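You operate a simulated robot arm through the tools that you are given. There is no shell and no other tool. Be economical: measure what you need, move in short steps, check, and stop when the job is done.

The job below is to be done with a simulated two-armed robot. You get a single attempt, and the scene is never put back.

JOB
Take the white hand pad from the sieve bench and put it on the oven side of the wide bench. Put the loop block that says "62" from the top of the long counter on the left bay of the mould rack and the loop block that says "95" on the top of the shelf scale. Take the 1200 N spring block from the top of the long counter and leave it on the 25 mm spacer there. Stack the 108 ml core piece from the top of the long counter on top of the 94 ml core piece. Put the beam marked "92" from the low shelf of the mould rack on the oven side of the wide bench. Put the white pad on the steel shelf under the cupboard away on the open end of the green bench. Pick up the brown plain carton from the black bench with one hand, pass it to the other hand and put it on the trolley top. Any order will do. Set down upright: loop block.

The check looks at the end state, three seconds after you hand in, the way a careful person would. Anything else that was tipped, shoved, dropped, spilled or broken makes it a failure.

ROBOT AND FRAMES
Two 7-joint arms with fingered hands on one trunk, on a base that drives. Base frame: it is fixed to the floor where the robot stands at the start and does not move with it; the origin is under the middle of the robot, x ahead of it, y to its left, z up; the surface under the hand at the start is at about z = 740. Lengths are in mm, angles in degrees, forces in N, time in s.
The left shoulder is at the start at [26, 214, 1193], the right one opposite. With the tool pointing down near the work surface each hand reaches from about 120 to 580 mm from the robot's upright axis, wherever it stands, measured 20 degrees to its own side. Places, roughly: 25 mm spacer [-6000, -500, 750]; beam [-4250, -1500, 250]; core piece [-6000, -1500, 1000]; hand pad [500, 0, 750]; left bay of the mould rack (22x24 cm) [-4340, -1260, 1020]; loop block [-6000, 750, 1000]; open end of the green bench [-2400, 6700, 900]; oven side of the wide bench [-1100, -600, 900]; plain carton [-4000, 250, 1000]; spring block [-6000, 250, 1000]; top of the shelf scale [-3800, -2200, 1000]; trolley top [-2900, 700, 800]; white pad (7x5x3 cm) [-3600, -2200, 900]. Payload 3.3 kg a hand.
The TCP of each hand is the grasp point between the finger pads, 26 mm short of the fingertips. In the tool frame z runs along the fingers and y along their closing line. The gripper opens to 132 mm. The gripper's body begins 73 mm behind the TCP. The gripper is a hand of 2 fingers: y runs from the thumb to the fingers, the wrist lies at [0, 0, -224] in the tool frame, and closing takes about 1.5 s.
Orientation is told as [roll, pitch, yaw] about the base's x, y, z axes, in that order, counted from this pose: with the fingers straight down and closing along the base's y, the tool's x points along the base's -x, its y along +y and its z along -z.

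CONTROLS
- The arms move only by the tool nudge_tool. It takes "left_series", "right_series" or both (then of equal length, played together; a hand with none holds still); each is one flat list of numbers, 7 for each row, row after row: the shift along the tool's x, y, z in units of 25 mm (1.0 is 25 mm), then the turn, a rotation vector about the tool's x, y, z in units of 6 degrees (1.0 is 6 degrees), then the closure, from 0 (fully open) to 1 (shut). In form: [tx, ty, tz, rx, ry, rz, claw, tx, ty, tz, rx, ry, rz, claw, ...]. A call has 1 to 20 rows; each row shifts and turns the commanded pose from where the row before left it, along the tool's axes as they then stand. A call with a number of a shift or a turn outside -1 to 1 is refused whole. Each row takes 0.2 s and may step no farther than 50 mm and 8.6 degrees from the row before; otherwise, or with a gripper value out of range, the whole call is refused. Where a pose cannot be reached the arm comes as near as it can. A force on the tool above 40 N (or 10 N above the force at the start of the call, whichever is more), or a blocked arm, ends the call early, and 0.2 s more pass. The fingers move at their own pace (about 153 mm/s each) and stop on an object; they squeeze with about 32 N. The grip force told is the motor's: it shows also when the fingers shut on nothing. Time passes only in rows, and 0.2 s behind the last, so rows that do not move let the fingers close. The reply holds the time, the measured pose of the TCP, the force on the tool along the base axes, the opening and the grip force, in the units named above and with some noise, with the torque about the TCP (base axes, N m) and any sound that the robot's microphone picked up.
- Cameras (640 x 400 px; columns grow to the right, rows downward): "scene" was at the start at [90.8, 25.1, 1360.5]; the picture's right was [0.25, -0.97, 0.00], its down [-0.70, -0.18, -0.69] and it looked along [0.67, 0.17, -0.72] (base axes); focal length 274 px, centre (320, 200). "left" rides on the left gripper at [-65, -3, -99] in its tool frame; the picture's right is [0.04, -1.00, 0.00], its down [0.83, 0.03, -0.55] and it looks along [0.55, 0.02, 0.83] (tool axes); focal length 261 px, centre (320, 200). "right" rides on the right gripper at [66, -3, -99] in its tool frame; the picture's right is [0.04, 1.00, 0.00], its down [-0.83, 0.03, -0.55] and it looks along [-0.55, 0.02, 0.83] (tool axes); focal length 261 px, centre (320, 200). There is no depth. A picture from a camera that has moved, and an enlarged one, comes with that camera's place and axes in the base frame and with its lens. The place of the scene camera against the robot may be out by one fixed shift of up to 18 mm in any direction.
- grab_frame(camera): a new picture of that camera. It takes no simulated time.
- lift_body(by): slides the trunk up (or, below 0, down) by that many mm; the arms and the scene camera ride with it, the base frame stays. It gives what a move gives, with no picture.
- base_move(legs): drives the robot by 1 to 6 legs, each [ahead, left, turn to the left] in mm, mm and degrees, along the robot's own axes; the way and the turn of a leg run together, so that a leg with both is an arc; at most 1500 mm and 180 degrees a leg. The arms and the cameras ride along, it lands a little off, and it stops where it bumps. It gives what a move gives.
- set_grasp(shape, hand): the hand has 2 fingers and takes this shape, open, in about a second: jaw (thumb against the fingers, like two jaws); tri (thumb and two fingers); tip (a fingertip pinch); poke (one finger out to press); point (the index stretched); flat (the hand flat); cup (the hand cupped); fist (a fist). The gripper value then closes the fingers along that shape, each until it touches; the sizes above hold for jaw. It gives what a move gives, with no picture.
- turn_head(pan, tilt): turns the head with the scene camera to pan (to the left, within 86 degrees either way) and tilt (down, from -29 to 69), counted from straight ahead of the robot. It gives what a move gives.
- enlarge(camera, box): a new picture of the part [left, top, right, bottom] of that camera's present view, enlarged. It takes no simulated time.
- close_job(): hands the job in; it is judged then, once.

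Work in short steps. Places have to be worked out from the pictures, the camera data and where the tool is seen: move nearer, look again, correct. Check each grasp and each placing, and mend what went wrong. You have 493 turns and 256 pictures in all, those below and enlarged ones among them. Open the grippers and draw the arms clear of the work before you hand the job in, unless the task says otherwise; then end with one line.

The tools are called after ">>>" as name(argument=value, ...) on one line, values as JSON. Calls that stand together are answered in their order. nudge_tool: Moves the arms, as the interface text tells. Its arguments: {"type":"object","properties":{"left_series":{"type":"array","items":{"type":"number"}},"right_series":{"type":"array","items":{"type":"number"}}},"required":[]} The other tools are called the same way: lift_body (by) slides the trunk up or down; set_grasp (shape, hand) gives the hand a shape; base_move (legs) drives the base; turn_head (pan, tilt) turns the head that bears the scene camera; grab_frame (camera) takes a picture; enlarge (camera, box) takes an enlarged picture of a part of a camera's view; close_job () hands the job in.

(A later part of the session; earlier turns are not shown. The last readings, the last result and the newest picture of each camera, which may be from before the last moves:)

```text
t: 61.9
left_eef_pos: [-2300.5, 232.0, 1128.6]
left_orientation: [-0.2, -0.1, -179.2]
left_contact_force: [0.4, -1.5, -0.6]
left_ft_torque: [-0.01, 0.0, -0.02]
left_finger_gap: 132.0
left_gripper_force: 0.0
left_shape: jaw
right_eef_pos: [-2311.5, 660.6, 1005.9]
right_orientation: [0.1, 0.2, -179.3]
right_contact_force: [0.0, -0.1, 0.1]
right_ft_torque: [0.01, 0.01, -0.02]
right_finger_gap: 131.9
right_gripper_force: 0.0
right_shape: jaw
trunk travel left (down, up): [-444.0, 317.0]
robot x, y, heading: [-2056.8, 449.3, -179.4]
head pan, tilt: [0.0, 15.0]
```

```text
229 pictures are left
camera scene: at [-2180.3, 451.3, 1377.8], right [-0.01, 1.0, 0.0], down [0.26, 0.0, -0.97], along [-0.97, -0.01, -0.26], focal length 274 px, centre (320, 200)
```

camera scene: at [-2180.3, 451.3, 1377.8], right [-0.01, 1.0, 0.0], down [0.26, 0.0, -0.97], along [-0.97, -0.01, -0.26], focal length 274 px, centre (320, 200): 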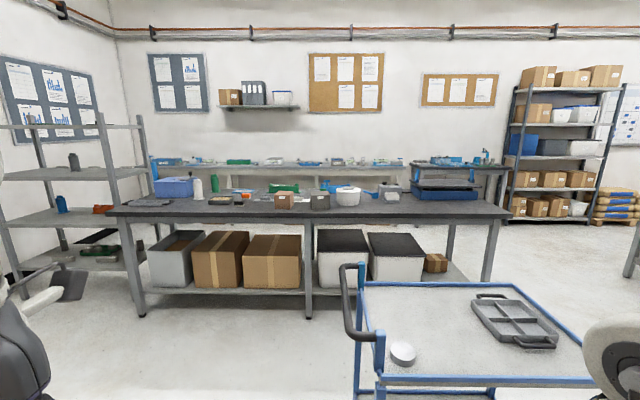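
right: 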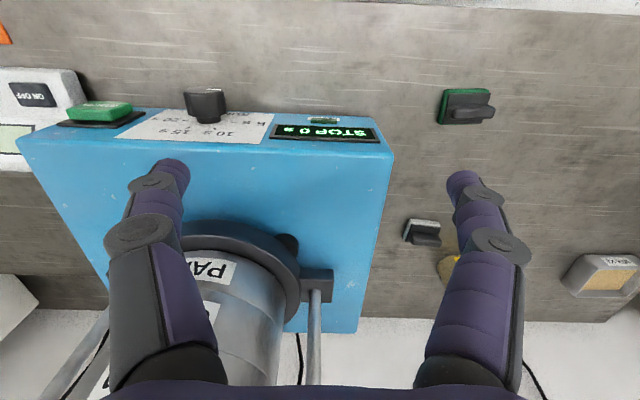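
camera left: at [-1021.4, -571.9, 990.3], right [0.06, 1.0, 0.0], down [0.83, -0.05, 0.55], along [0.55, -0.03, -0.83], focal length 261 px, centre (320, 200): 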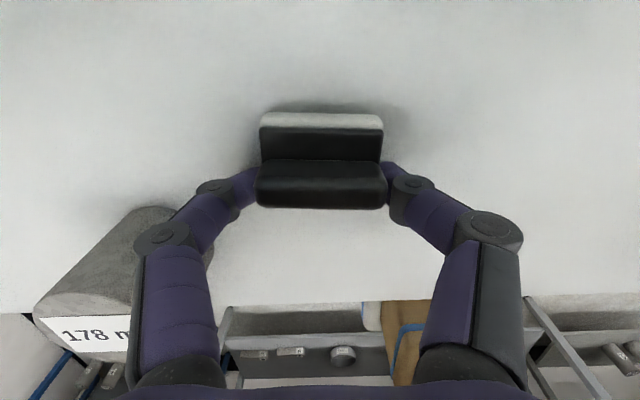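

I see the trolley and the black bench with small items. Zoom on the bench top for the carton.

>>> enlarge(camera="scene", box=[110, 150, 310, 230])

>>> enlarge(camera="scene", box=[260, 140, 520, 230])

```text
3.20 times, centred on (210, 190) of scene
camera zoom: at [-2180.3, 451.3, 1377.8], right [-0.01, 1.0, 0.0], down [0.26, 0.0, -0.97], along [-0.97, -0.01, -0.26], focal length 878 px, centre (672, 232)
```

zoom: 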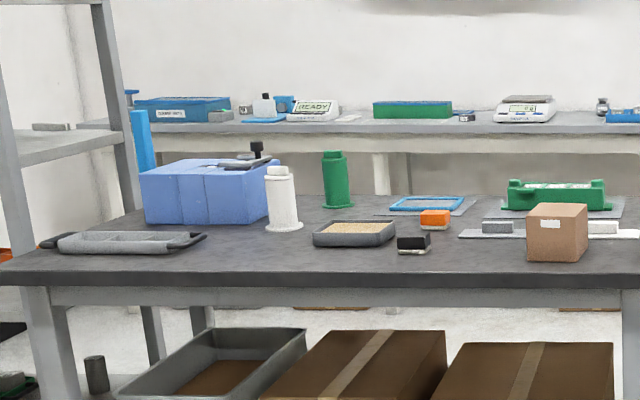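

```text
2.46 times, centred on (390, 185) of scene
camera zoom: at [-2180.3, 451.3, 1377.8], right [-0.01, 1.0, 0.0], down [0.26, 0.0, -0.97], along [-0.97, -0.01, -0.26], focal length 675 px, centre (148, 237)
```

zoom: 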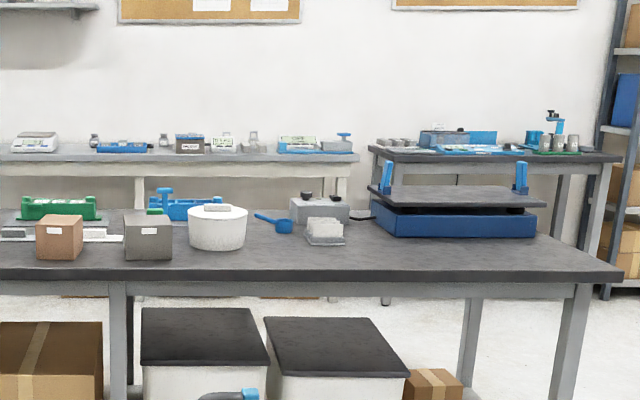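

The brown plain carton is at about [-3930,195], size ~110 mm, next to a grey one. I pass left of the trolley handle toward the bench.

>>> base_move(legs=[[320, 0, 0], [150, 270, 0], [730, 0, 0]])

>>> turn_head(pan=0, tilt=35)

>>> grab_frame(camera="scene")

```text
t: 69.3
left_eef_pos: [-3485.5, -58.8, 1128.9]
left_orientation: [-0.3, -0.2, -178.9]
left_contact_force: [0.2, 0.2, -0.1]
left_ft_torque: [-0.01, -0.04, 0.01]
left_finger_gap: 131.9
left_gripper_force: 0.1
left_shape: jaw
right_eef_pos: [-3498.7, 370.2, 1005.9]
right_orientation: [0.0, 0.2, -179.0]
right_contact_force: [-0.5, 0.0, -0.4]
right_ft_torque: [0.01, -0.03, -0.01]
right_finger_gap: 131.7
right_gripper_force: 0.1
right_shape: jaw
trunk travel left (down, up): [-444.0, 317.0]
robot x, y, heading: [-3246.0, 159.2, -178.9]
head pan, tilt: [0.0, 15.0]
```

```text
t: 70.1
left_eef_pos: [-3486.4, -60.0, 1129.2]
left_orientation: [-0.2, -0.2, -178.9]
left_contact_force: [-0.1, -0.1, -0.2]
left_ft_torque: [-0.02, 0.0, -0.01]
left_finger_gap: 131.9
left_gripper_force: 0.0
left_shape: jaw
right_eef_pos: [-3499.2, 370.1, 1004.9]
right_orientation: [0.0, 0.2, -179.1]
right_contact_force: [0.3, 0.2, 0.6]
right_ft_torque: [0.0, -0.01, -0.02]
right_finger_gap: 132.1
right_gripper_force: 0.2
right_shape: jaw
trunk travel left (down, up): [-444.0, 317.0]
robot x, y, heading: [-3247.8, 159.8, -179.1]
head pan, tilt: [0.0, 35.0]
```

```text
226 pictures are left
camera scene: at [-3361.2, 160.9, 1345.8], right [-0.02, 1.0, 0.0], down [0.57, 0.01, -0.82], along [-0.82, -0.02, -0.57], focal length 274 px, centre (320, 200)
```

scene: 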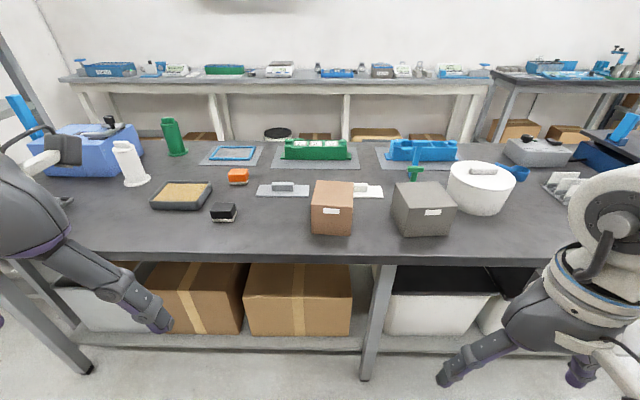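

Carton front-bottom at about [-3925,182,846], ~112 wide, ~86 high. I drive up so that the left hand can take it from above.

>>> base_move(legs=[[290, -130, 0]])

>>> turn_head(pan=0, tilt=50)

>>> grab_frame(camera="scene")

```text
t: 72.2
left_eef_pos: [-3779.1, 63.5, 1128.9]
left_orientation: [-0.2, -0.2, -178.7]
left_contact_force: [0.5, 0.6, -0.5]
left_ft_torque: [-0.01, -0.02, 0.02]
left_finger_gap: 131.9
left_gripper_force: 0.0
left_shape: jaw
right_eef_pos: [-3794.2, 492.0, 1005.3]
right_orientation: [0.0, 0.2, -178.8]
right_contact_force: [0.1, 0.3, -0.5]
right_ft_torque: [-0.08, 0.0, 0.0]
right_finger_gap: 131.9
right_gripper_force: 0.1
right_shape: jaw
trunk travel left (down, up): [-444.0, 317.0]
robot x, y, heading: [-3537.5, 281.6, -178.7]
head pan, tilt: [0.0, 35.0]
```

```text
t: 73.0
left_eef_pos: [-3777.4, 63.1, 1129.3]
left_orientation: [-0.1, -0.1, -178.7]
left_contact_force: [0.8, -0.1, 0.2]
left_ft_torque: [-0.01, -0.04, 0.01]
left_finger_gap: 132.0
left_gripper_force: 0.0
left_shape: jaw
right_eef_pos: [-3793.6, 491.8, 1006.2]
right_orientation: [-0.1, 0.1, -178.8]
right_contact_force: [-0.2, -0.7, -0.2]
right_ft_torque: [0.03, -0.02, -0.01]
right_finger_gap: 131.9
right_gripper_force: 0.0
right_shape: jaw
trunk travel left (down, up): [-444.0, 317.0]
robot x, y, heading: [-3539.2, 282.2, -178.9]
head pan, tilt: [0.0, 50.0]
```

```text
225 pictures are left
camera scene: at [-3643.4, 283.8, 1324.1], right [-0.02, 1.0, 0.0], down [0.77, 0.02, -0.64], along [-0.64, -0.01, -0.77], focal length 274 px, centre (320, 200)
```

scene: 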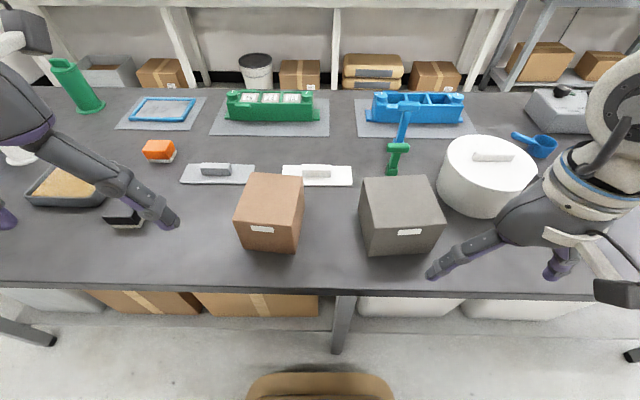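

Carton centre ≈[-3974,189], top z≈932, rotated ~6°. I move the left hand above it with a 7° twist and look.

>>> nudge_tool(left_series=[-0.97, -0.63, 0, 0, 0, 0, 0, -0.97, -0.63, 0, 0, 0, 0, 0, -0.97, -0.63, 0, 0, 0, 0, 0, -0.97, -0.63, 0, 0, 0, 0, 0, -0.97, -0.63, 0.5, 0, 0, 0, 0, -0.97, -0.63, 0.5, 0, 0, 0, 0, -0.97, -0.63, 0.5, 0, 0, 0, 0, -0.97, -0.63, 0.5, 0, 0, 0, 0, 0, 0, 1, 0, 0, 0.58, 0, 0, 0, 1, 0, 0, 0.58, 0])

>>> grab_frame(camera="left")

>>> grab_frame(camera="scene")

```text
t: 75.2
left_eef_pos: [-3976.0, 184.2, 1031.6]
left_orientation: [-0.1, -0.2, 174.3]
left_contact_force: [0.7, 0.2, 0.3]
left_ft_torque: [0.0, 0.03, 0.01]
left_finger_gap: 131.7
left_gripper_force: 0.0
left_shape: jaw
right_eef_pos: [-3793.2, 492.6, 1005.4]
right_orientation: [0.0, 0.2, -178.7]
right_contact_force: [-0.5, 0.3, 0.1]
right_ft_torque: [0.01, -0.02, 0.0]
right_finger_gap: 131.7
right_gripper_force: 0.1
right_shape: jaw
trunk travel left (down, up): [-444.0, 317.0]
robot x, y, heading: [-3539.1, 284.2, -178.7]
head pan, tilt: [0.0, 50.0]
```

```text
224 pictures are left
camera left: at [-4039.4, 192.3, 1129.9], right [0.14, 0.99, 0.0], down [0.83, -0.12, 0.55], along [0.54, -0.08, -0.84], focal length 261 px, centre (320, 200)
```

left: 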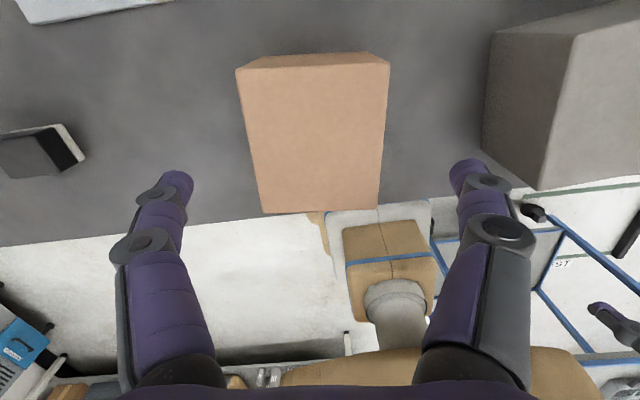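

```text
223 pictures are left
camera scene: at [-3643.7, 284.2, 1324.0], right [-0.02, 1.0, 0.0], down [0.77, 0.02, -0.64], along [-0.64, -0.01, -0.77], focal length 274 px, centre (320, 200)
```

scene: 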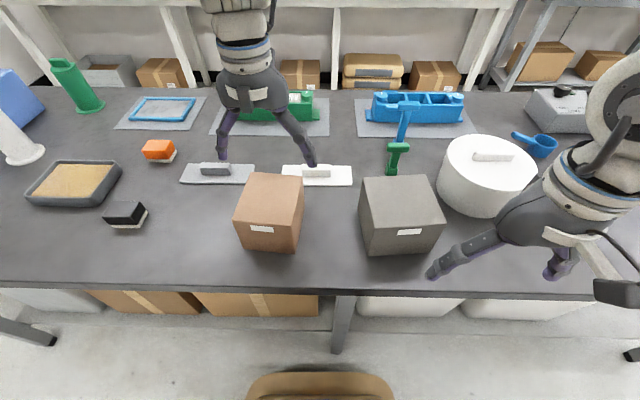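

Carton top centre ≈[-3960,178], 105 wide, 119 deep. Gripping slightly behind its middle leaves the front for the right hand. I correct y by 4 mm and go down.

>>> nudge_tool(left_series=[0, 0.2, 0, 0, 0, 0, 0, 0, 0, 1, 0, 0, 0, 0, 0, 0, 1, 0, 0, 0, 0, 0, 0, 1, 0, 0, 0, 0, 0, 0, 0, 0, 0, 0, 0])

>>> grab_frame(camera="left")

```text
t: 76.4
left_eef_pos: [-3974.2, 179.7, 954.2]
left_orientation: [-0.1, -0.3, 174.4]
left_contact_force: [-0.7, 0.4, -0.2]
left_ft_torque: [0.02, 0.04, -0.07]
left_finger_gap: 131.7
left_gripper_force: 0.1
left_shape: jaw
right_eef_pos: [-3792.8, 492.1, 1005.9]
right_orientation: [0.1, 0.1, -178.8]
right_contact_force: [-0.3, -0.1, -0.2]
right_ft_torque: [-0.03, -0.02, 0.0]
right_finger_gap: 131.9
right_gripper_force: 0.0
right_shape: jaw
trunk travel left (down, up): [-444.0, 317.0]
robot x, y, heading: [-3539.8, 279.4, -178.7]
head pan, tilt: [0.0, 50.0]
```

```text
222 pictures are left
camera left: at [-4038.9, 187.2, 1053.9], right [0.14, 0.99, 0.0], down [0.83, -0.12, 0.55], along [0.54, -0.07, -0.84], focal length 261 px, centre (320, 200)
```

left: 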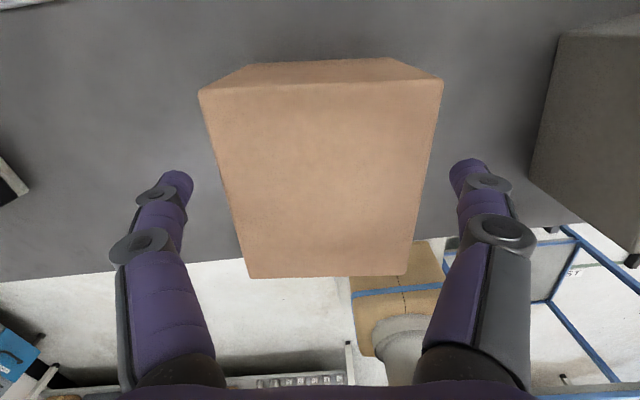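

Aligned. Descend 54 mm and close.

>>> nudge_tool(left_series=[0, -0.1, 0.7, 0, 0, 0, 0, 0, 0, 0.7, 0, 0, 0, 0, 0, 0, 0.75, 0, 0, 0, 0, 0, 0, 0, 0, 0, 0, 0, 0, 0, 0, 0, 0, 0, 1, 0, 0, 0, 0, 0, 0, 1, 0, 0, 0, 0, 0, 0, 1, 0, 0, 0, 0, 0, 0, 1, 0, 0, 0, 0, 0, 0, 1])

>>> lift_body(by=120)

>>> grab_frame(camera="scene")

```text
t: 78.4
left_eef_pos: [-3975.8, 184.3, 901.9]
left_orientation: [-0.1, -0.5, 174.4]
left_contact_force: [-8.0, -1.4, 28.7]
left_ft_torque: [-0.4, 0.05, 0.0]
left_finger_gap: 99.5
left_gripper_force: 32.4
left_shape: jaw
right_eef_pos: [-3791.8, 491.9, 1006.5]
right_orientation: [0.0, 0.1, -178.8]
right_contact_force: [0.5, 0.1, 0.2]
right_ft_torque: [0.02, -0.01, 0.01]
right_finger_gap: 132.1
right_gripper_force: 0.1
right_shape: jaw
trunk travel left (down, up): [-444.0, 317.0]
robot x, y, heading: [-3539.6, 282.8, -178.8]
head pan, tilt: [0.0, 50.0]
```

```text
t: 79.9
left_eef_pos: [-3975.7, 181.6, 1020.9]
left_orientation: [-0.1, -0.2, 174.2]
left_contact_force: [0.2, 0.9, -5.1]
left_ft_torque: [0.03, 0.08, -0.01]
left_finger_gap: 99.7
left_gripper_force: 32.1
left_shape: jaw
right_eef_pos: [-3792.7, 491.5, 1124.9]
right_orientation: [0.1, 0.2, -178.7]
right_contact_force: [0.0, 0.1, 0.4]
right_ft_torque: [-0.01, -0.02, -0.02]
right_finger_gap: 132.1
right_gripper_force: 0.1
right_shape: jaw
trunk travel left (down, up): [-564.0, 197.0]
robot x, y, heading: [-3540.1, 278.4, -178.5]
head pan, tilt: [0.0, 50.0]
```

```text
221 pictures are left
camera scene: at [-3635.6, 284.0, 1444.2], right [-0.02, 1.0, 0.0], down [0.77, 0.02, -0.64], along [-0.64, -0.01, -0.77], focal length 274 px, centre (320, 200)
```

scene: 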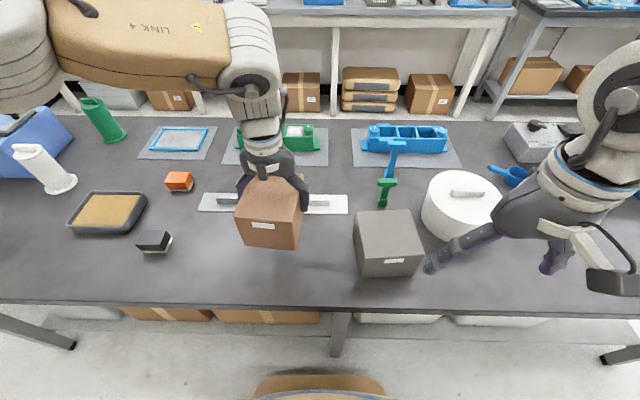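

Carton held (≈5 N). Now the handover: left moves it 75 mm forward; right hand comes to in front of it, then will tilt 45° to grip the front half's sides.

>>> nudge_tool(left_series=[-1, 0, 0, 0, 0, 0, 1, -1, 0, 0, 0, 0, 0, 1, -1, 0, 0, 0, 0, 0, 1])

>>> nudge_tool(right_series=[-0.37, 0.97, 0, 0, 0, 0, 0, -0.37, 0.97, 0, 0, 0, 0, 0, -0.37, 0.97, 0, 0, 0, 0, 0, -0.37, 0.97, 0, 0, 0, 0, 0, -0.37, 0.97, 0, 0, 0, 0, 0, -0.37, 0.97, 0, 0, 0, 0, 0, -0.37, 0.97, 0, 0, 0, 0, 0, -0.37, 0.97, 0, 0, 0, 0, 0, -0.37, 0.97, 0, 0, 0, 0, 0, -0.37, 0.97, 0, 0, 0, 0, 0, -0.37, 0.97, 0, 0, 0, 0, 0, -0.37, 0.97, 0, 0, 0, 0, 0, -0.37, 0.97, 0, 0, 0, 0, 0])

>>> grab_frame(camera="scene")

```text
t: 80.7
left_eef_pos: [-4050.2, 182.4, 1024.8]
left_orientation: [-0.7, -0.3, 175.4]
left_contact_force: [-0.1, -0.7, -5.1]
left_ft_torque: [-0.01, 0.02, 0.03]
left_finger_gap: 99.7
left_gripper_force: 31.5
left_shape: jaw
left hand out of reach, approached as far as the arm can: row 3
right_eef_pos: [-3793.9, 491.1, 1125.2]
right_orientation: [0.0, 0.2, -178.7]
right_contact_force: [0.3, 0.6, 0.6]
right_ft_torque: [0.02, 0.02, 0.0]
right_finger_gap: 132.0
right_gripper_force: 0.1
right_shape: jaw
trunk travel left (down, up): [-564.0, 197.0]
robot x, y, heading: [-3537.0, 279.1, -179.0]
head pan, tilt: [0.0, 50.0]
```

```text
t: 83.7
left_eef_pos: [-4048.2, 178.8, 1023.6]
left_orientation: [-0.6, -0.2, 175.7]
left_contact_force: [-0.5, 0.3, -5.1]
left_ft_torque: [0.01, 0.08, 0.0]
left_finger_gap: 99.4
left_gripper_force: 32.0
left_shape: jaw
right_eef_pos: [-3913.0, 251.1, 1140.1]
right_orientation: [4.0, 1.6, 175.1]
right_contact_force: [0.2, 0.5, -0.4]
right_ft_torque: [0.0, 0.03, -0.01]
right_finger_gap: 131.8
right_gripper_force: 0.0
right_shape: jaw
right hand out of reach, approached as far as the arm can: row 12, 13
trunk travel left (down, up): [-564.0, 197.0]
robot x, y, heading: [-3536.4, 280.9, -178.4]
head pan, tilt: [0.0, 50.0]
stopped in row 13 (right hand): the arm was blocked; the commanded pose is now the measured one
```

```text
220 pictures are left
camera scene: at [-3635.5, 283.6, 1444.3], right [-0.02, 1.0, 0.0], down [0.77, 0.02, -0.64], along [-0.64, -0.01, -0.77], focal length 274 px, centre (320, 200)
```

scene: 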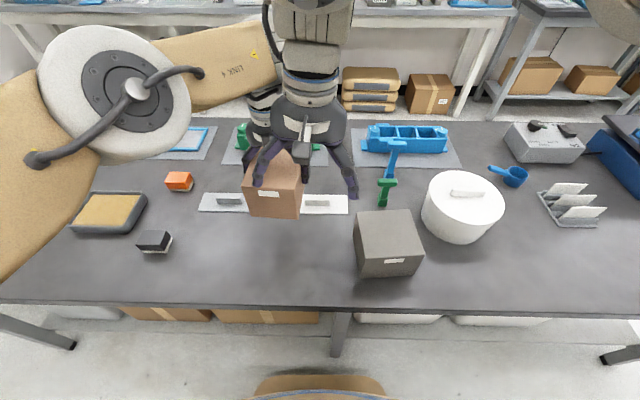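

The right arm ran out of room across the chest. I back it off to the right, then bring the carton nearer the robot's middle instead.

>>> nudge_tool(right_series=[0, -1, 0, 0, 0, 0, 0, 0, -1, 0, 0, 0, 0, 0, 0, -1, 0, 0, 0, 0, 0, 0, -1, 0, 0, 0, 0, 0, 0.5, -1, 0, 0, 0, 0, 0, 0.5, -1, 0, 0, 0, 0, 0, 0.5, -1, 0, 0, 0, 0, 0, 0.5, -1, 0, 0, 0, 0, 0])

>>> nudge_tool(left_series=[0.5, -1, 0, 0, 0, 0, 1, 0.5, -1, 0, 0, 0, 0, 1, 0, -1, 0, 0, 0, 0, 1, 0, -1, 0, 0, 0, 0, 1, 0, -1, 0, 0, 0, 0, 1])

>>> grab_frame(camera="scene")

```text
t: 85.5
left_eef_pos: [-4048.8, 180.9, 1024.3]
left_orientation: [-0.5, -0.3, 175.6]
left_contact_force: [0.7, -0.1, -3.7]
left_ft_torque: [0.0, 0.06, 0.02]
left_finger_gap: 99.6
left_gripper_force: 31.5
left_shape: jaw
right_eef_pos: [-3845.3, 445.3, 1128.5]
right_orientation: [3.9, 1.4, 175.4]
right_contact_force: [-0.2, 0.6, -1.1]
right_ft_torque: [-0.02, 0.02, 0.04]
right_finger_gap: 131.9
right_gripper_force: 0.2
right_shape: jaw
trunk travel left (down, up): [-564.0, 197.0]
robot x, y, heading: [-3540.9, 283.4, -178.8]
head pan, tilt: [0.0, 50.0]
```

```text
t: 86.9
left_eef_pos: [-4010.1, 231.5, 1024.5]
left_orientation: [-1.9, 0.6, 179.7]
left_contact_force: [0.4, -0.1, -4.9]
left_ft_torque: [-0.03, 0.06, -0.01]
left_finger_gap: 99.6
left_gripper_force: 32.0
left_shape: jaw
left hand out of reach, approached as far as the arm can: row 3, 4, 5
right_eef_pos: [-3846.0, 444.5, 1128.5]
right_orientation: [3.7, 1.5, 175.4]
right_contact_force: [0.3, -0.5, -0.1]
right_ft_torque: [0.0, -0.01, 0.02]
right_finger_gap: 131.8
right_gripper_force: 0.1
right_shape: jaw
trunk travel left (down, up): [-564.0, 197.0]
robot x, y, heading: [-3538.5, 282.0, -178.6]
head pan, tilt: [0.0, 50.0]
stopped in row 5 (left hand): the arm was blocked; the commanded pose is now the measured one
```

```text
219 pictures are left
camera scene: at [-3635.7, 283.6, 1444.3], right [-0.02, 1.0, 0.0], down [0.77, 0.02, -0.64], along [-0.64, -0.01, -0.77], focal length 274 px, centre (320, 200)
```

scene: 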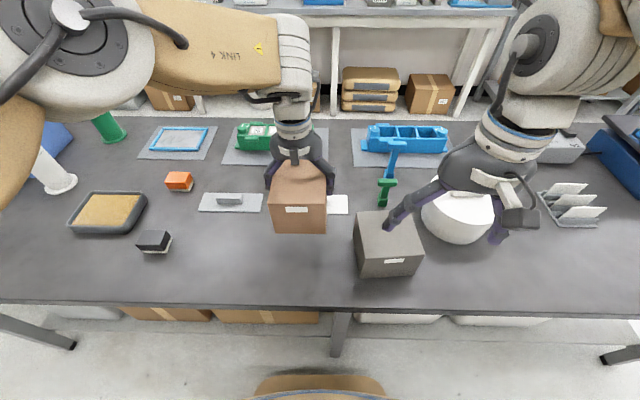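

Each hand can't cross far over the midline when pointing down. Better: the right hand points left (tilted 20° down) and grips the carton's front/back faces from the right. First I yaw the right hand by ~85°.

>>> nudge_tool(right_series=[0, 0, 0, -0.04, 0, 0.947, 0, 0, 0, 0, -0.04, 0, 0.947, 0, 0, 0, 0, -0.04, 0, 0.947, 0, 0, 0, 0, -0.04, 0, 0.947, 0, 0, 0, 0, -0.04, 0, 0.947, 0, 0, 0, 0, -0.04, 0, 0.947, 0, 0, 0, 0, -0.04, 0, 0.947, 0, 0, 0, 0, -0.04, 0, 0.947, 0, 0, 0, 0, -0.04, 0, 0.947, 0, 0, 0, 0, -0.04, 0, 0.947, 0, 0, 0, 0, -0.04, 0, 0.947, 0, 0, 0, 0, -0.04, 0, 0.947, 0, 0, 0, 0, -0.04, 0, 0.947, 0, 0, 0, 0, -0.04, 0, 0.947, 0, 0, 0, 0, -0.04, 0, 0.947, 0])

```text
t: 90.1
left_eef_pos: [-4011.4, 230.8, 1024.6]
left_orientation: [-2.1, 0.5, 179.7]
left_contact_force: [-0.5, -0.5, -5.4]
left_ft_torque: [0.01, 0.06, 0.0]
left_finger_gap: 99.2
left_gripper_force: 32.4
left_shape: jaw
right_eef_pos: [-3857.8, 463.3, 1131.5]
right_orientation: [2.0, 5.8, 101.5]
right_contact_force: [-1.2, -0.4, 0.7]
right_ft_torque: [0.05, 0.0, 0.02]
right_finger_gap: 131.9
right_gripper_force: 0.0
right_shape: jaw
right hand out of reach, approached as far as the arm can: row 13, 14, 15
trunk travel left (down, up): [-564.0, 197.0]
robot x, y, heading: [-3539.1, 284.0, -178.6]
head pan, tilt: [0.0, 50.0]
```

Yaw nearly there (limit of the wrist). Now I tilt the fingers toward the left by 70°.

>>> nudge_tool(right_series=[0, 0, 0, 0, 0.97, 0, 0, 0, 0, 0, 0, 0.97, 0, 0, 0, 0, 0, 0, 0.97, 0, 0, 0, 0, 0, 0, 0.97, 0, 0, 0, 0, 0, 0, 0.97, 0, 0, 0, 0, 0, 0, 0.97, 0, 0, 0, 0, 0, 0, 0.97, 0, 0, 0, 0, 0, 0, 0.97, 0, 0, 0, 0, 0, 0, 0.97, 0, 0, 0, 0, 0, 0, 0.97, 0, 0, 0, 0, 0, 0, 0.97, 0, 0])

>>> grab_frame(camera="scene")

```text
t: 92.5
left_eef_pos: [-4010.8, 232.2, 1024.4]
left_orientation: [-1.9, 0.5, 179.7]
left_contact_force: [-0.3, 0.4, -5.8]
left_ft_torque: [0.0, 0.04, -0.02]
left_finger_gap: 99.3
left_gripper_force: 31.7
left_shape: jaw
right_eef_pos: [-3857.5, 464.3, 1132.3]
right_orientation: [5.9, 69.8, 106.9]
right_contact_force: [0.9, 0.0, 0.1]
right_ft_torque: [-0.03, 0.01, 0.03]
right_finger_gap: 132.0
right_gripper_force: 0.1
right_shape: jaw
trunk travel left (down, up): [-564.0, 197.0]
robot x, y, heading: [-3538.9, 284.7, -178.6]
head pan, tilt: [0.0, 50.0]
```

```text
218 pictures are left
camera scene: at [-3635.4, 284.4, 1444.3], right [-0.02, 1.0, 0.0], down [0.77, 0.02, -0.64], along [-0.64, -0.01, -0.77], focal length 274 px, centre (320, 200)
```

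scene: 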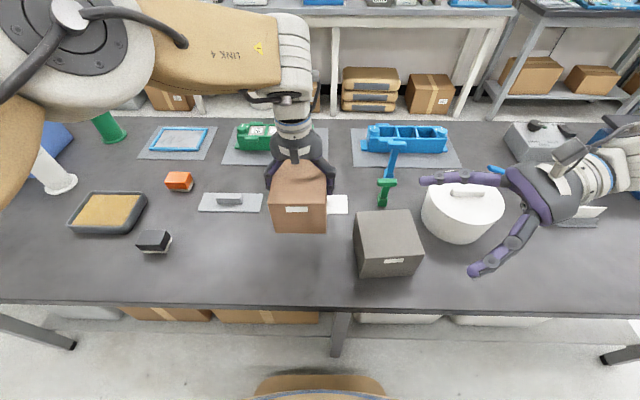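

The tilt works. I correct the yaw by 11° and go to a pre-grasp spot right of the carton.

>>> nudge_tool(right_series=[0, 0, 0, -0.9, -0.03, 0.33, 0, 0, 0, 0, -0.9, -0.03, 0.33, 0, -0.23, 0.92, 0.78, 0, 0, 0, 0, -0.23, 0.92, 0.78, 0, 0, 0, 0, -0.23, 0.92, 0.78, 0, 0, 0, 0, -0.23, 0.92, 0.78, 0, 0, 0, 0, -0.23, 0.92, 0.78, 0, 0, 0, 0, -0.23, 0.92, 0.78, 0, 0, 0, 0])

>>> grab_frame(camera="right")

>>> enlarge(camera="scene", box=[220, 80, 460, 280])

```text
t: 94.3
left_eef_pos: [-4010.9, 231.0, 1024.7]
left_orientation: [-1.9, 0.5, 179.7]
left_contact_force: [-0.6, -0.2, -4.7]
left_ft_torque: [0.0, 0.12, -0.02]
left_finger_gap: 99.4
left_gripper_force: 32.0
left_shape: jaw
right_eef_pos: [-4000.4, 365.3, 1064.1]
right_orientation: [5.8, 69.8, 95.3]
right_contact_force: [-0.4, 0.1, -0.5]
right_ft_torque: [0.0, 0.01, 0.02]
right_finger_gap: 131.6
right_gripper_force: 0.0
right_shape: jaw
trunk travel left (down, up): [-564.0, 197.0]
robot x, y, heading: [-3537.7, 284.1, -178.7]
head pan, tilt: [0.0, 50.0]
```

```text
217 pictures are left
camera right: at [-3996.1, 434.6, 1160.4], right [-1.0, -0.01, 0.07], down [-0.05, 0.81, -0.59], along [-0.05, -0.59, -0.8], focal length 261 px, centre (320, 200)
```

right: 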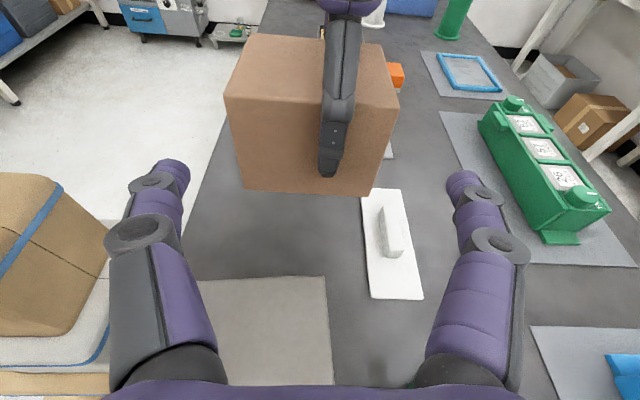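

```text
2.00 times, centred on (340, 180) of scene
camera zoom: at [-3636.0, 283.4, 1444.3], right [-0.02, 1.0, 0.0], down [0.77, 0.02, -0.64], along [-0.64, -0.01, -0.77], focal length 548 px, centre (280, 240)
```

zoom: 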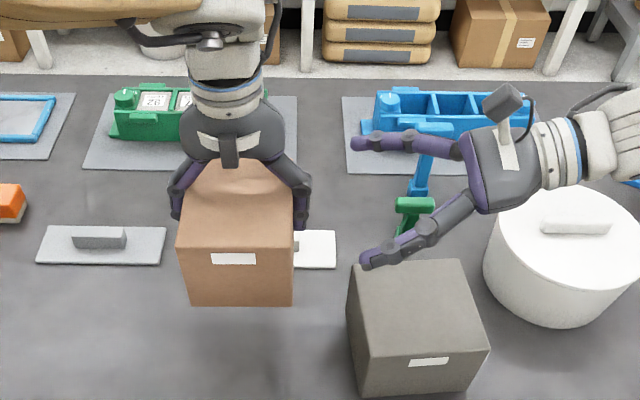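

Carton spans x −3938…−4056, centred near −3997; right hand is aligned to within a few mm. I advance along the fingers.

>>> nudge_tool(right_series=[0, -0.2, 0.6, 0, 0, 0, 0, 0, 0, 0.8, 0, 0, 0, 0, 0, 0, 0.8, 0, 0, 0, 0])

>>> grab_frame(camera="right")

```text
t: 95.1
left_eef_pos: [-4011.7, 232.4, 1024.2]
left_orientation: [-1.9, 0.5, 179.6]
left_contact_force: [0.4, 0.2, -5.7]
left_ft_torque: [-0.02, 0.06, -0.01]
left_finger_gap: 99.3
left_gripper_force: 31.9
left_shape: jaw
right_eef_pos: [-3995.7, 313.9, 1043.9]
right_orientation: [5.8, 69.8, 95.2]
right_contact_force: [0.0, 0.0, 0.2]
right_ft_torque: [0.0, 0.0, -0.03]
right_finger_gap: 131.8
right_gripper_force: 0.1
right_shape: jaw
trunk travel left (down, up): [-564.0, 197.0]
robot x, y, heading: [-3539.4, 278.6, -178.7]
head pan, tilt: [0.0, 50.0]
```

```text
215 pictures are left
camera right: at [-3990.8, 383.6, 1140.7], right [-1.0, -0.01, 0.07], down [-0.05, 0.81, -0.59], along [-0.05, -0.59, -0.8], focal length 261 px, centre (320, 200)
```

right: 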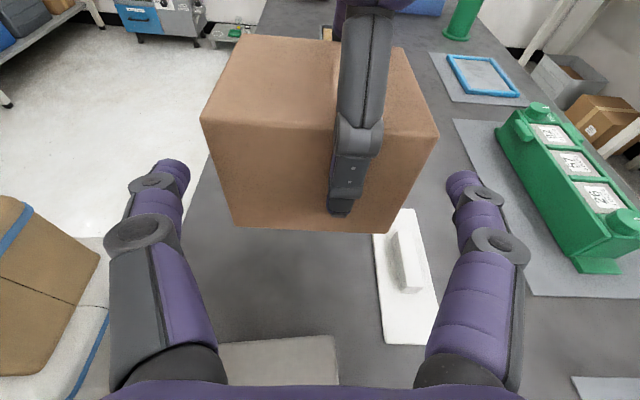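

Clear on both sides. I continue 60 mm.

>>> nudge_tool(right_series=[0, 0, 0.8, 0, 0, 0, 0, 0, 0, 0.8, 0, 0, 0, 0, 0, 0, 0.7, 0, 0, 0, 0])

>>> grab_frame(camera="right")

>>> enlarge(camera="scene", box=[220, 80, 460, 280])

```text
t: 95.9
left_eef_pos: [-4011.1, 230.7, 1024.9]
left_orientation: [-1.6, 0.4, 179.8]
left_contact_force: [-1.5, -13.6, -7.6]
left_ft_torque: [-0.05, 0.14, -0.33]
left_finger_gap: 99.9
left_gripper_force: 32.0
left_shape: jaw
right_eef_pos: [-3995.6, 261.5, 1025.6]
right_orientation: [5.7, 69.6, 95.0]
right_contact_force: [1.9, 12.9, 2.9]
right_ft_torque: [-0.01, 0.0, 0.13]
right_finger_gap: 131.7
right_gripper_force: 0.0
right_shape: jaw
trunk travel left (down, up): [-564.0, 197.0]
robot x, y, heading: [-3537.5, 280.9, -178.9]
head pan, tilt: [0.0, 50.0]
```

```text
214 pictures are left
camera right: at [-3990.7, 330.8, 1120.7], right [-1.0, -0.01, 0.07], down [-0.05, 0.81, -0.59], along [-0.05, -0.59, -0.8], focal length 261 px, centre (320, 200)
```

right: 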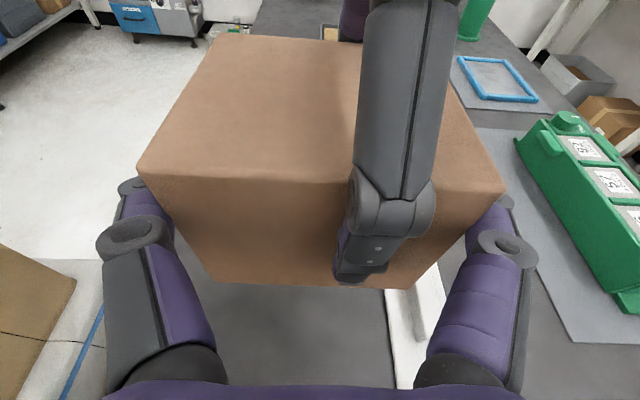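

```text
2.00 times, centred on (340, 180) of scene
camera zoom: at [-3635.6, 283.4, 1444.3], right [-0.02, 1.0, 0.0], down [0.77, 0.02, -0.64], along [-0.64, -0.01, -0.77], focal length 548 px, centre (280, 240)
```

zoom: 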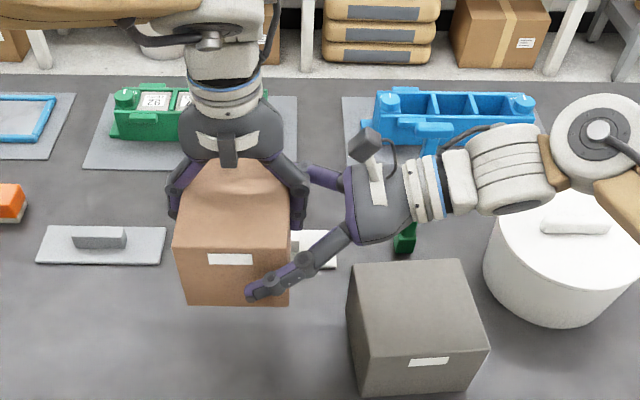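

A light push of 13 N (right palm against the left knuckle). I back 8 mm, then close the right hand.

>>> nudge_tool(right_series=[0, 0, -0.4, 0, 0, 0, 0, 0, 0, 0, 0, 0, 0, 0.3, 0, 0, 0, 0, 0, 0, 1, 0, 0, 0, 0, 0, 0, 1, 0, 0, 0, 0, 0, 0, 1, 0, 0, 0, 0, 0, 0, 1])

>>> enlarge(camera="scene", box=[220, 80, 460, 280])

```text
t: 97.3
left_eef_pos: [-4011.2, 233.1, 1026.3]
left_orientation: [-2.0, 0.4, 179.7]
left_contact_force: [-6.4, 11.6, -0.9]
left_ft_torque: [0.08, 0.03, 0.55]
left_finger_gap: 99.1
left_gripper_force: 32.8
left_shape: jaw
right_eef_pos: [-3995.3, 270.9, 1028.3]
right_orientation: [5.7, 69.8, 95.3]
right_contact_force: [5.2, -11.7, -0.5]
right_ft_torque: [0.07, -0.03, -0.22]
right_finger_gap: 113.2
right_gripper_force: 32.1
right_shape: jaw
trunk travel left (down, up): [-564.0, 197.0]
robot x, y, heading: [-3539.3, 281.0, -178.7]
head pan, tilt: [0.0, 50.0]
```

```text
2.00 times, centred on (340, 180) of scene
camera zoom: at [-3635.4, 283.9, 1444.3], right [-0.02, 1.0, 0.0], down [0.77, 0.02, -0.64], along [-0.64, -0.01, -0.77], focal length 548 px, centre (280, 240)
```

zoom: 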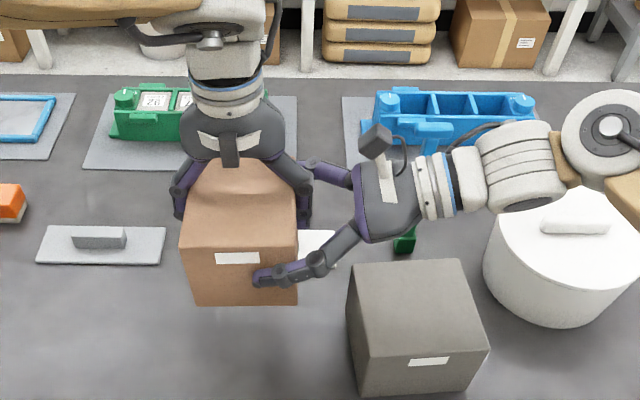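

Right hand holds 113 mm across. Now I open the left hand and lift it away vertically.

>>> nudge_tool(left_series=[0, 0, 0, 0, 0, 0, 0.7, 0, 0, 0, 0, 0, 0, 0.1, 0, 0, 0, 0, 0, 0, 0, 0, 0, 0, 0, 0, 0, 0])

>>> nudge_tool(left_series=[0, 0, -0.6, 0, 0, 0, 0, 0, 0, -0.6, 0, 0, 0, 0, 0, 0, -1, 0, 0, 0, 0, 0, 0, -1, 0, 0, 0, 0, 0, 0, -1, 0, 0, 0, 0])

>>> grab_frame(camera="scene")

```text
t: 98.3
left_eef_pos: [-4010.9, 233.1, 1026.1]
left_orientation: [-2.0, 0.4, 179.7]
left_contact_force: [-3.2, 11.9, 9.4]
left_ft_torque: [0.05, -0.12, 0.08]
left_finger_gap: 131.2
left_gripper_force: 0.0
left_shape: jaw
right_eef_pos: [-3996.4, 270.8, 1028.0]
right_orientation: [5.4, 69.6, 95.0]
right_contact_force: [3.3, -12.5, -10.4]
right_ft_torque: [0.48, -0.09, 0.2]
right_finger_gap: 113.0
right_gripper_force: 32.3
right_shape: jaw
trunk travel left (down, up): [-564.0, 197.0]
robot x, y, heading: [-3537.6, 282.7, -178.7]
head pan, tilt: [0.0, 50.0]
```

```text
t: 99.5
left_eef_pos: [-4010.3, 218.1, 1115.1]
left_orientation: [-2.5, 2.8, -178.9]
left_contact_force: [-0.3, 0.5, -0.4]
left_ft_torque: [0.03, 0.0, 0.02]
left_finger_gap: 131.9
left_gripper_force: 0.1
left_shape: jaw
right_eef_pos: [-3996.9, 270.8, 1028.2]
right_orientation: [5.7, 69.8, 95.2]
right_contact_force: [0.1, 0.3, 0.3]
right_ft_torque: [0.16, -0.01, -0.02]
right_finger_gap: 112.9
right_gripper_force: 32.5
right_shape: jaw
trunk travel left (down, up): [-564.0, 197.0]
robot x, y, heading: [-3538.5, 280.6, -178.5]
head pan, tilt: [0.0, 50.0]
```

```text
211 pictures are left
camera scene: at [-3635.5, 284.0, 1444.3], right [-0.02, 1.0, 0.0], down [0.77, 0.02, -0.64], along [-0.64, -0.01, -0.77], focal length 274 px, centre (320, 200)
```

scene: 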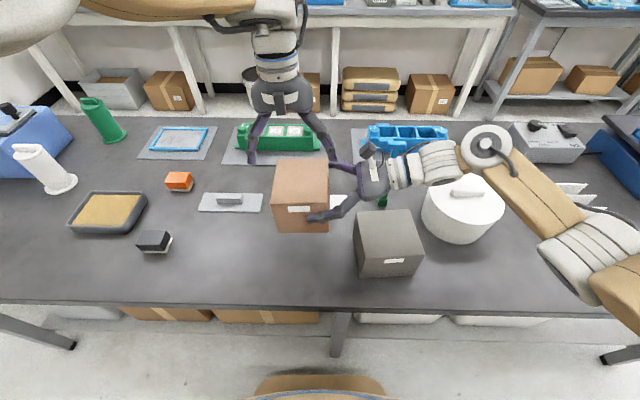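

Handover succeeded. I tuck the left arm, raise the trunk, and drive back to the +x side of the trolley (the handle is on its −y end).

>>> nudge_tool(left_series=[0.9, 0.6, -0.4, 0, 0, 0, 0, 0.9, 0.6, -0.4, 0, 0, 0, 0, 0.9, 0.6, -0.4, 0, 0, 0, 0, 0.9, 0.6, -0.4, 0, 0, 0, 0, 0.9, 0.6, -0.2, 0, 0, 0, 0, 0.9, 0.6, 0, 0, 0, 0, 0, 0.9, 0.6, 0, 0, 0, 0, 0, 0.9, 0.6, 0, 0, 0, 0, 0])

>>> lift_body(by=150)

>>> base_move(legs=[[-200, 0, 0], [-500, 100, 0], [-400, 20, 0]])

>>> turn_head(pan=-40, tilt=35)

>>> grab_frame(camera="scene")

```text
t: 101.3
left_eef_pos: [-3830.0, 106.3, 1172.2]
left_orientation: [-1.9, 0.5, 179.4]
left_contact_force: [0.7, -0.3, -0.6]
left_ft_torque: [0.01, 0.02, 0.04]
left_finger_gap: 132.1
left_gripper_force: 0.1
left_shape: jaw
right_eef_pos: [-3995.3, 271.2, 1029.7]
right_orientation: [5.9, 69.8, 95.2]
right_contact_force: [0.9, -0.5, -0.1]
right_ft_torque: [0.14, -0.02, 0.02]
right_finger_gap: 112.7
right_gripper_force: 32.3
right_shape: jaw
trunk travel left (down, up): [-564.0, 197.0]
robot x, y, heading: [-3541.7, 281.6, -178.6]
head pan, tilt: [0.0, 50.0]
```

```text
t: 103.1
left_eef_pos: [-3832.0, 108.1, 1321.7]
left_orientation: [-1.8, 0.6, 179.2]
left_contact_force: [-1.1, 0.0, -0.5]
left_ft_torque: [0.02, -0.03, -0.02]
left_finger_gap: 132.0
left_gripper_force: 0.1
left_shape: jaw
right_eef_pos: [-3994.1, 269.9, 1178.2]
right_orientation: [5.6, 69.8, 95.0]
right_contact_force: [0.3, 0.3, -4.1]
right_ft_torque: [0.17, -0.01, 0.02]
right_finger_gap: 112.8
right_gripper_force: 31.8
right_shape: jaw
trunk travel left (down, up): [-714.0, 47.0]
robot x, y, heading: [-3539.3, 280.9, -178.8]
head pan, tilt: [0.0, 50.0]
```

```text
t: 106.2
left_eef_pos: [-3372.1, 41.6, 1322.8]
left_orientation: [-1.9, 0.1, -176.5]
left_contact_force: [0.3, -0.4, 1.1]
left_ft_torque: [0.07, 0.1, 0.01]
left_finger_gap: 131.9
left_gripper_force: 0.0
left_shape: jaw
right_eef_pos: [-3547.6, 192.9, 1181.0]
right_orientation: [6.7, 69.5, 100.3]
right_contact_force: [0.6, -0.1, -4.7]
right_ft_torque: [0.14, 0.04, -0.02]
right_finger_gap: 112.6
right_gripper_force: 32.4
right_shape: jaw
trunk travel left (down, up): [-714.0, 47.0]
robot x, y, heading: [-3099.1, 238.9, -174.4]
head pan, tilt: [0.0, 50.0]
stopped in leg 2: the robot was blocked; the commanded pose is now the measured one
```

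```text
t: 107.3
left_eef_pos: [-3375.6, 43.5, 1322.7]
left_orientation: [-1.8, 0.4, -176.2]
left_contact_force: [0.1, -0.3, 0.3]
left_ft_torque: [0.04, 0.05, -0.02]
left_finger_gap: 131.9
left_gripper_force: 0.1
left_shape: jaw
right_eef_pos: [-3553.3, 192.7, 1178.8]
right_orientation: [5.8, 69.7, 99.6]
right_contact_force: [-0.1, -0.3, -4.3]
right_ft_torque: [0.16, 0.01, 0.01]
right_finger_gap: 112.6
right_gripper_force: 31.6
right_shape: jaw
trunk travel left (down, up): [-714.0, 47.0]
robot x, y, heading: [-3102.0, 238.9, -174.2]
head pan, tilt: [-40.0, 35.0]
```

```text
210 pictures are left
camera scene: at [-3189.0, 290.5, 1616.1], right [0.56, 0.83, 0.0], down [0.48, -0.32, -0.82], along [-0.68, 0.46, -0.57], focal length 274 px, centre (320, 200)
```

scene: 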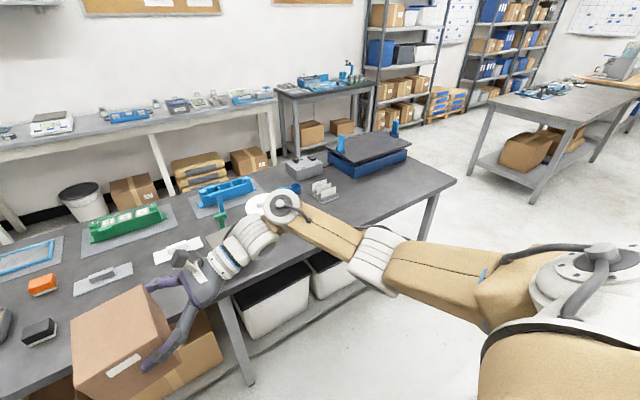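

Something blocked the reverse. I look to the right rear.

>>> turn_head(pan=-86, tilt=50)

>>> grab_frame(camera="scene")

>>> turn_head(pan=86, tilt=50)

>>> grab_frame(camera="scene")

```text
t: 108.4
left_eef_pos: [-3376.3, 41.6, 1322.8]
left_orientation: [-1.8, 0.5, -175.8]
left_contact_force: [-0.3, -0.5, 0.9]
left_ft_torque: [0.03, 0.01, 0.01]
left_finger_gap: 132.0
left_gripper_force: 0.0
left_shape: jaw
right_eef_pos: [-3556.4, 191.0, 1177.8]
right_orientation: [5.7, 69.7, 100.2]
right_contact_force: [0.3, 0.6, -5.3]
right_ft_torque: [0.17, 0.02, -0.02]
right_finger_gap: 112.5
right_gripper_force: 32.1
right_shape: jaw
trunk travel left (down, up): [-714.0, 47.0]
robot x, y, heading: [-3099.9, 239.2, -173.6]
head pan, tilt: [-85.9, 50.0]
```

```text
209 pictures are left
camera scene: at [-3132.9, 318.4, 1594.5], right [0.98, 0.18, 0.0], down [0.14, -0.75, -0.64], along [-0.12, 0.63, -0.77], focal length 274 px, centre (320, 200)
```

scene: 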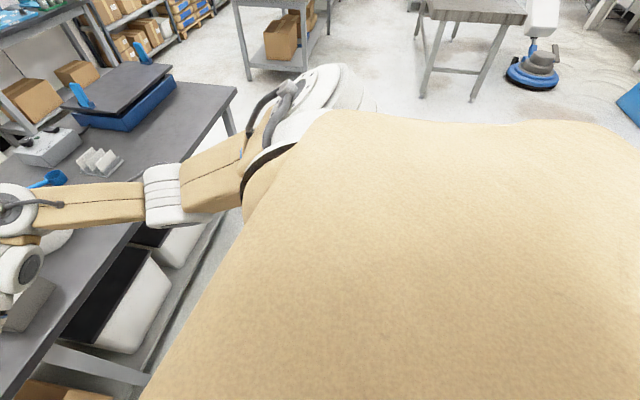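

```text
t: 111.0
left_eef_pos: [-3378.7, 38.6, 1320.7]
left_orientation: [-1.7, 0.5, -174.4]
left_contact_force: [-1.0, 0.4, 0.1]
left_ft_torque: [-0.11, -0.08, -0.02]
left_finger_gap: 131.9
left_gripper_force: 0.1
left_shape: jaw
right_eef_pos: [-3559.4, 183.2, 1179.2]
right_orientation: [5.6, 69.7, 101.3]
right_contact_force: [1.7, 2.3, -4.6]
right_ft_torque: [0.14, 0.07, -0.07]
right_finger_gap: 112.9
right_gripper_force: 31.7
right_shape: jaw
trunk travel left (down, up): [-714.0, 47.0]
robot x, y, heading: [-3104.3, 243.5, -172.2]
head pan, tilt: [85.9, 50.0]
```

```text
208 pictures are left
camera scene: at [-3120.2, 168.6, 1594.5], right [-1.0, -0.06, 0.0], down [-0.05, 0.77, -0.64], along [0.04, -0.64, -0.77], focal length 274 px, centre (320, 200)
```

scene: 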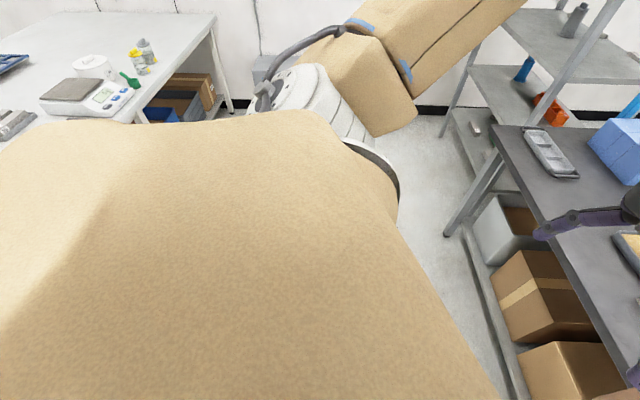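

Heading keeps drifting, so I'm still pressing on something on the right rear, likely the trolley handle. I move away forward-left.

>>> base_move(legs=[[60, 40, 0]])

>>> base_move(legs=[[0, 120, 0]])

>>> turn_head(pan=-86, tilt=20)

>>> grab_frame(camera="scene")

```text
t: 111.7
left_eef_pos: [-3380.9, 38.9, 1323.1]
left_orientation: [-1.9, 0.4, -174.2]
left_contact_force: [1.2, -0.2, -0.4]
left_ft_torque: [0.0, 0.06, -0.01]
left_finger_gap: 132.3
left_gripper_force: 0.0
left_shape: jaw
right_eef_pos: [-3560.5, 181.9, 1178.0]
right_orientation: [5.5, 69.5, 101.4]
right_contact_force: [0.4, 0.6, -4.5]
right_ft_torque: [0.18, 0.01, -0.02]
right_finger_gap: 112.5
right_gripper_force: 32.0
right_shape: jaw
trunk travel left (down, up): [-714.0, 47.0]
robot x, y, heading: [-3113.0, 244.7, -172.3]
head pan, tilt: [85.9, 50.0]
stopped in leg 1: the robot was blocked; the commanded pose is now the measured one
```

```text
t: 112.9
left_eef_pos: [-3365.1, -79.3, 1322.7]
left_orientation: [-1.7, 0.4, -174.5]
left_contact_force: [-0.4, -0.7, 0.3]
left_ft_torque: [-0.01, 0.02, 0.0]
left_finger_gap: 132.0
left_gripper_force: 0.2
left_shape: jaw
right_eef_pos: [-3546.1, 64.1, 1177.9]
right_orientation: [5.7, 69.6, 101.2]
right_contact_force: [-0.4, -0.3, -3.9]
right_ft_torque: [0.15, 0.03, -0.03]
right_finger_gap: 113.1
right_gripper_force: 32.2
right_shape: jaw
trunk travel left (down, up): [-714.0, 47.0]
robot x, y, heading: [-3095.2, 125.3, -172.2]
head pan, tilt: [85.9, 50.0]
```

```text
t: 115.5
left_eef_pos: [-3365.7, -78.6, 1321.3]
left_orientation: [-1.8, 0.4, -174.5]
left_contact_force: [-0.6, 0.6, 0.2]
left_ft_torque: [0.01, -0.04, 0.01]
left_finger_gap: 131.8
left_gripper_force: 0.0
left_shape: jaw
right_eef_pos: [-3545.0, 65.2, 1177.6]
right_orientation: [5.7, 69.6, 101.4]
right_contact_force: [0.1, -0.3, -5.5]
right_ft_torque: [0.16, 0.02, 0.03]
right_finger_gap: 112.4
right_gripper_force: 32.3
right_shape: jaw
trunk travel left (down, up): [-714.0, 47.0]
robot x, y, heading: [-3092.3, 123.7, -172.5]
head pan, tilt: [-85.9, 20.0]
```

```text
207 pictures are left
camera scene: at [-3129.7, 218.8, 1640.0], right [0.98, 0.2, 0.0], down [0.07, -0.33, -0.94], along [-0.19, 0.92, -0.34], focal length 274 px, centre (320, 200)
```

scene: 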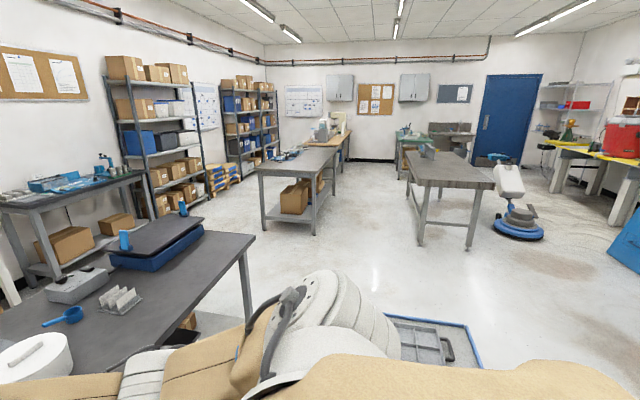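

Free now. I straighten the heading and back further along y≈120, past the trolley.

>>> base_move(legs=[[0, 0, -7.5], [-580, 0, 0]])

>>> turn_head(pan=-50, tilt=50)

>>> grab_frame(camera="scene")

```text
t: 119.4
left_eef_pos: [-2799.2, -41.1, 1321.7]
left_orientation: [-1.8, 0.5, 178.1]
left_contact_force: [0.0, 0.1, -0.5]
left_ft_torque: [0.01, 0.0, 0.01]
left_finger_gap: 132.3
left_gripper_force: 0.0
left_shape: jaw
right_eef_pos: [-2959.9, 125.2, 1177.2]
right_orientation: [5.7, 69.5, 94.1]
right_contact_force: [-0.3, -0.2, -4.7]
right_ft_torque: [0.19, 0.0, -0.01]
right_finger_gap: 112.7
right_gripper_force: 32.1
right_shape: jaw
trunk travel left (down, up): [-714.0, 47.0]
robot x, y, heading: [-2502.7, 127.8, -179.6]
head pan, tilt: [-85.9, 20.0]
```

```text
t: 120.5
left_eef_pos: [-2799.5, -40.4, 1322.0]
left_orientation: [-1.8, 0.4, 178.2]
left_contact_force: [0.0, -0.4, 0.4]
left_ft_torque: [0.01, -0.01, 0.0]
left_finger_gap: 132.2
left_gripper_force: 0.2
left_shape: jaw
right_eef_pos: [-2960.3, 126.8, 1178.1]
right_orientation: [5.7, 69.6, 93.9]
right_contact_force: [-0.5, -0.1, -4.9]
right_ft_torque: [0.21, 0.02, -0.01]
right_finger_gap: 112.6
right_gripper_force: 32.1
right_shape: jaw
trunk travel left (down, up): [-714.0, 47.0]
robot x, y, heading: [-2506.5, 125.7, -179.6]
head pan, tilt: [-50.0, 50.0]
```

```text
206 pictures are left
camera scene: at [-2571.4, 190.9, 1594.4], right [0.76, 0.65, 0.0], down [0.49, -0.58, -0.64], along [-0.42, 0.49, -0.77], focal length 274 px, centre (320, 200)
```

scene: 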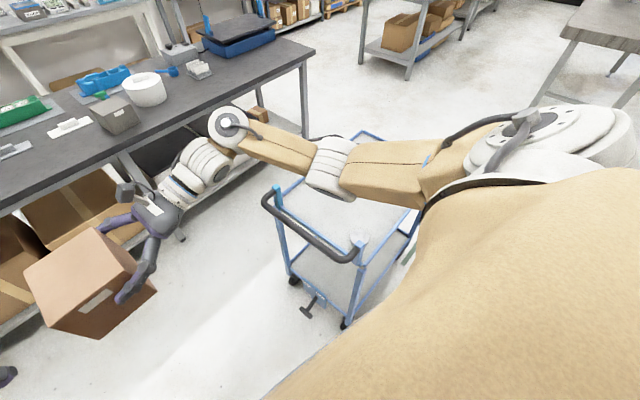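

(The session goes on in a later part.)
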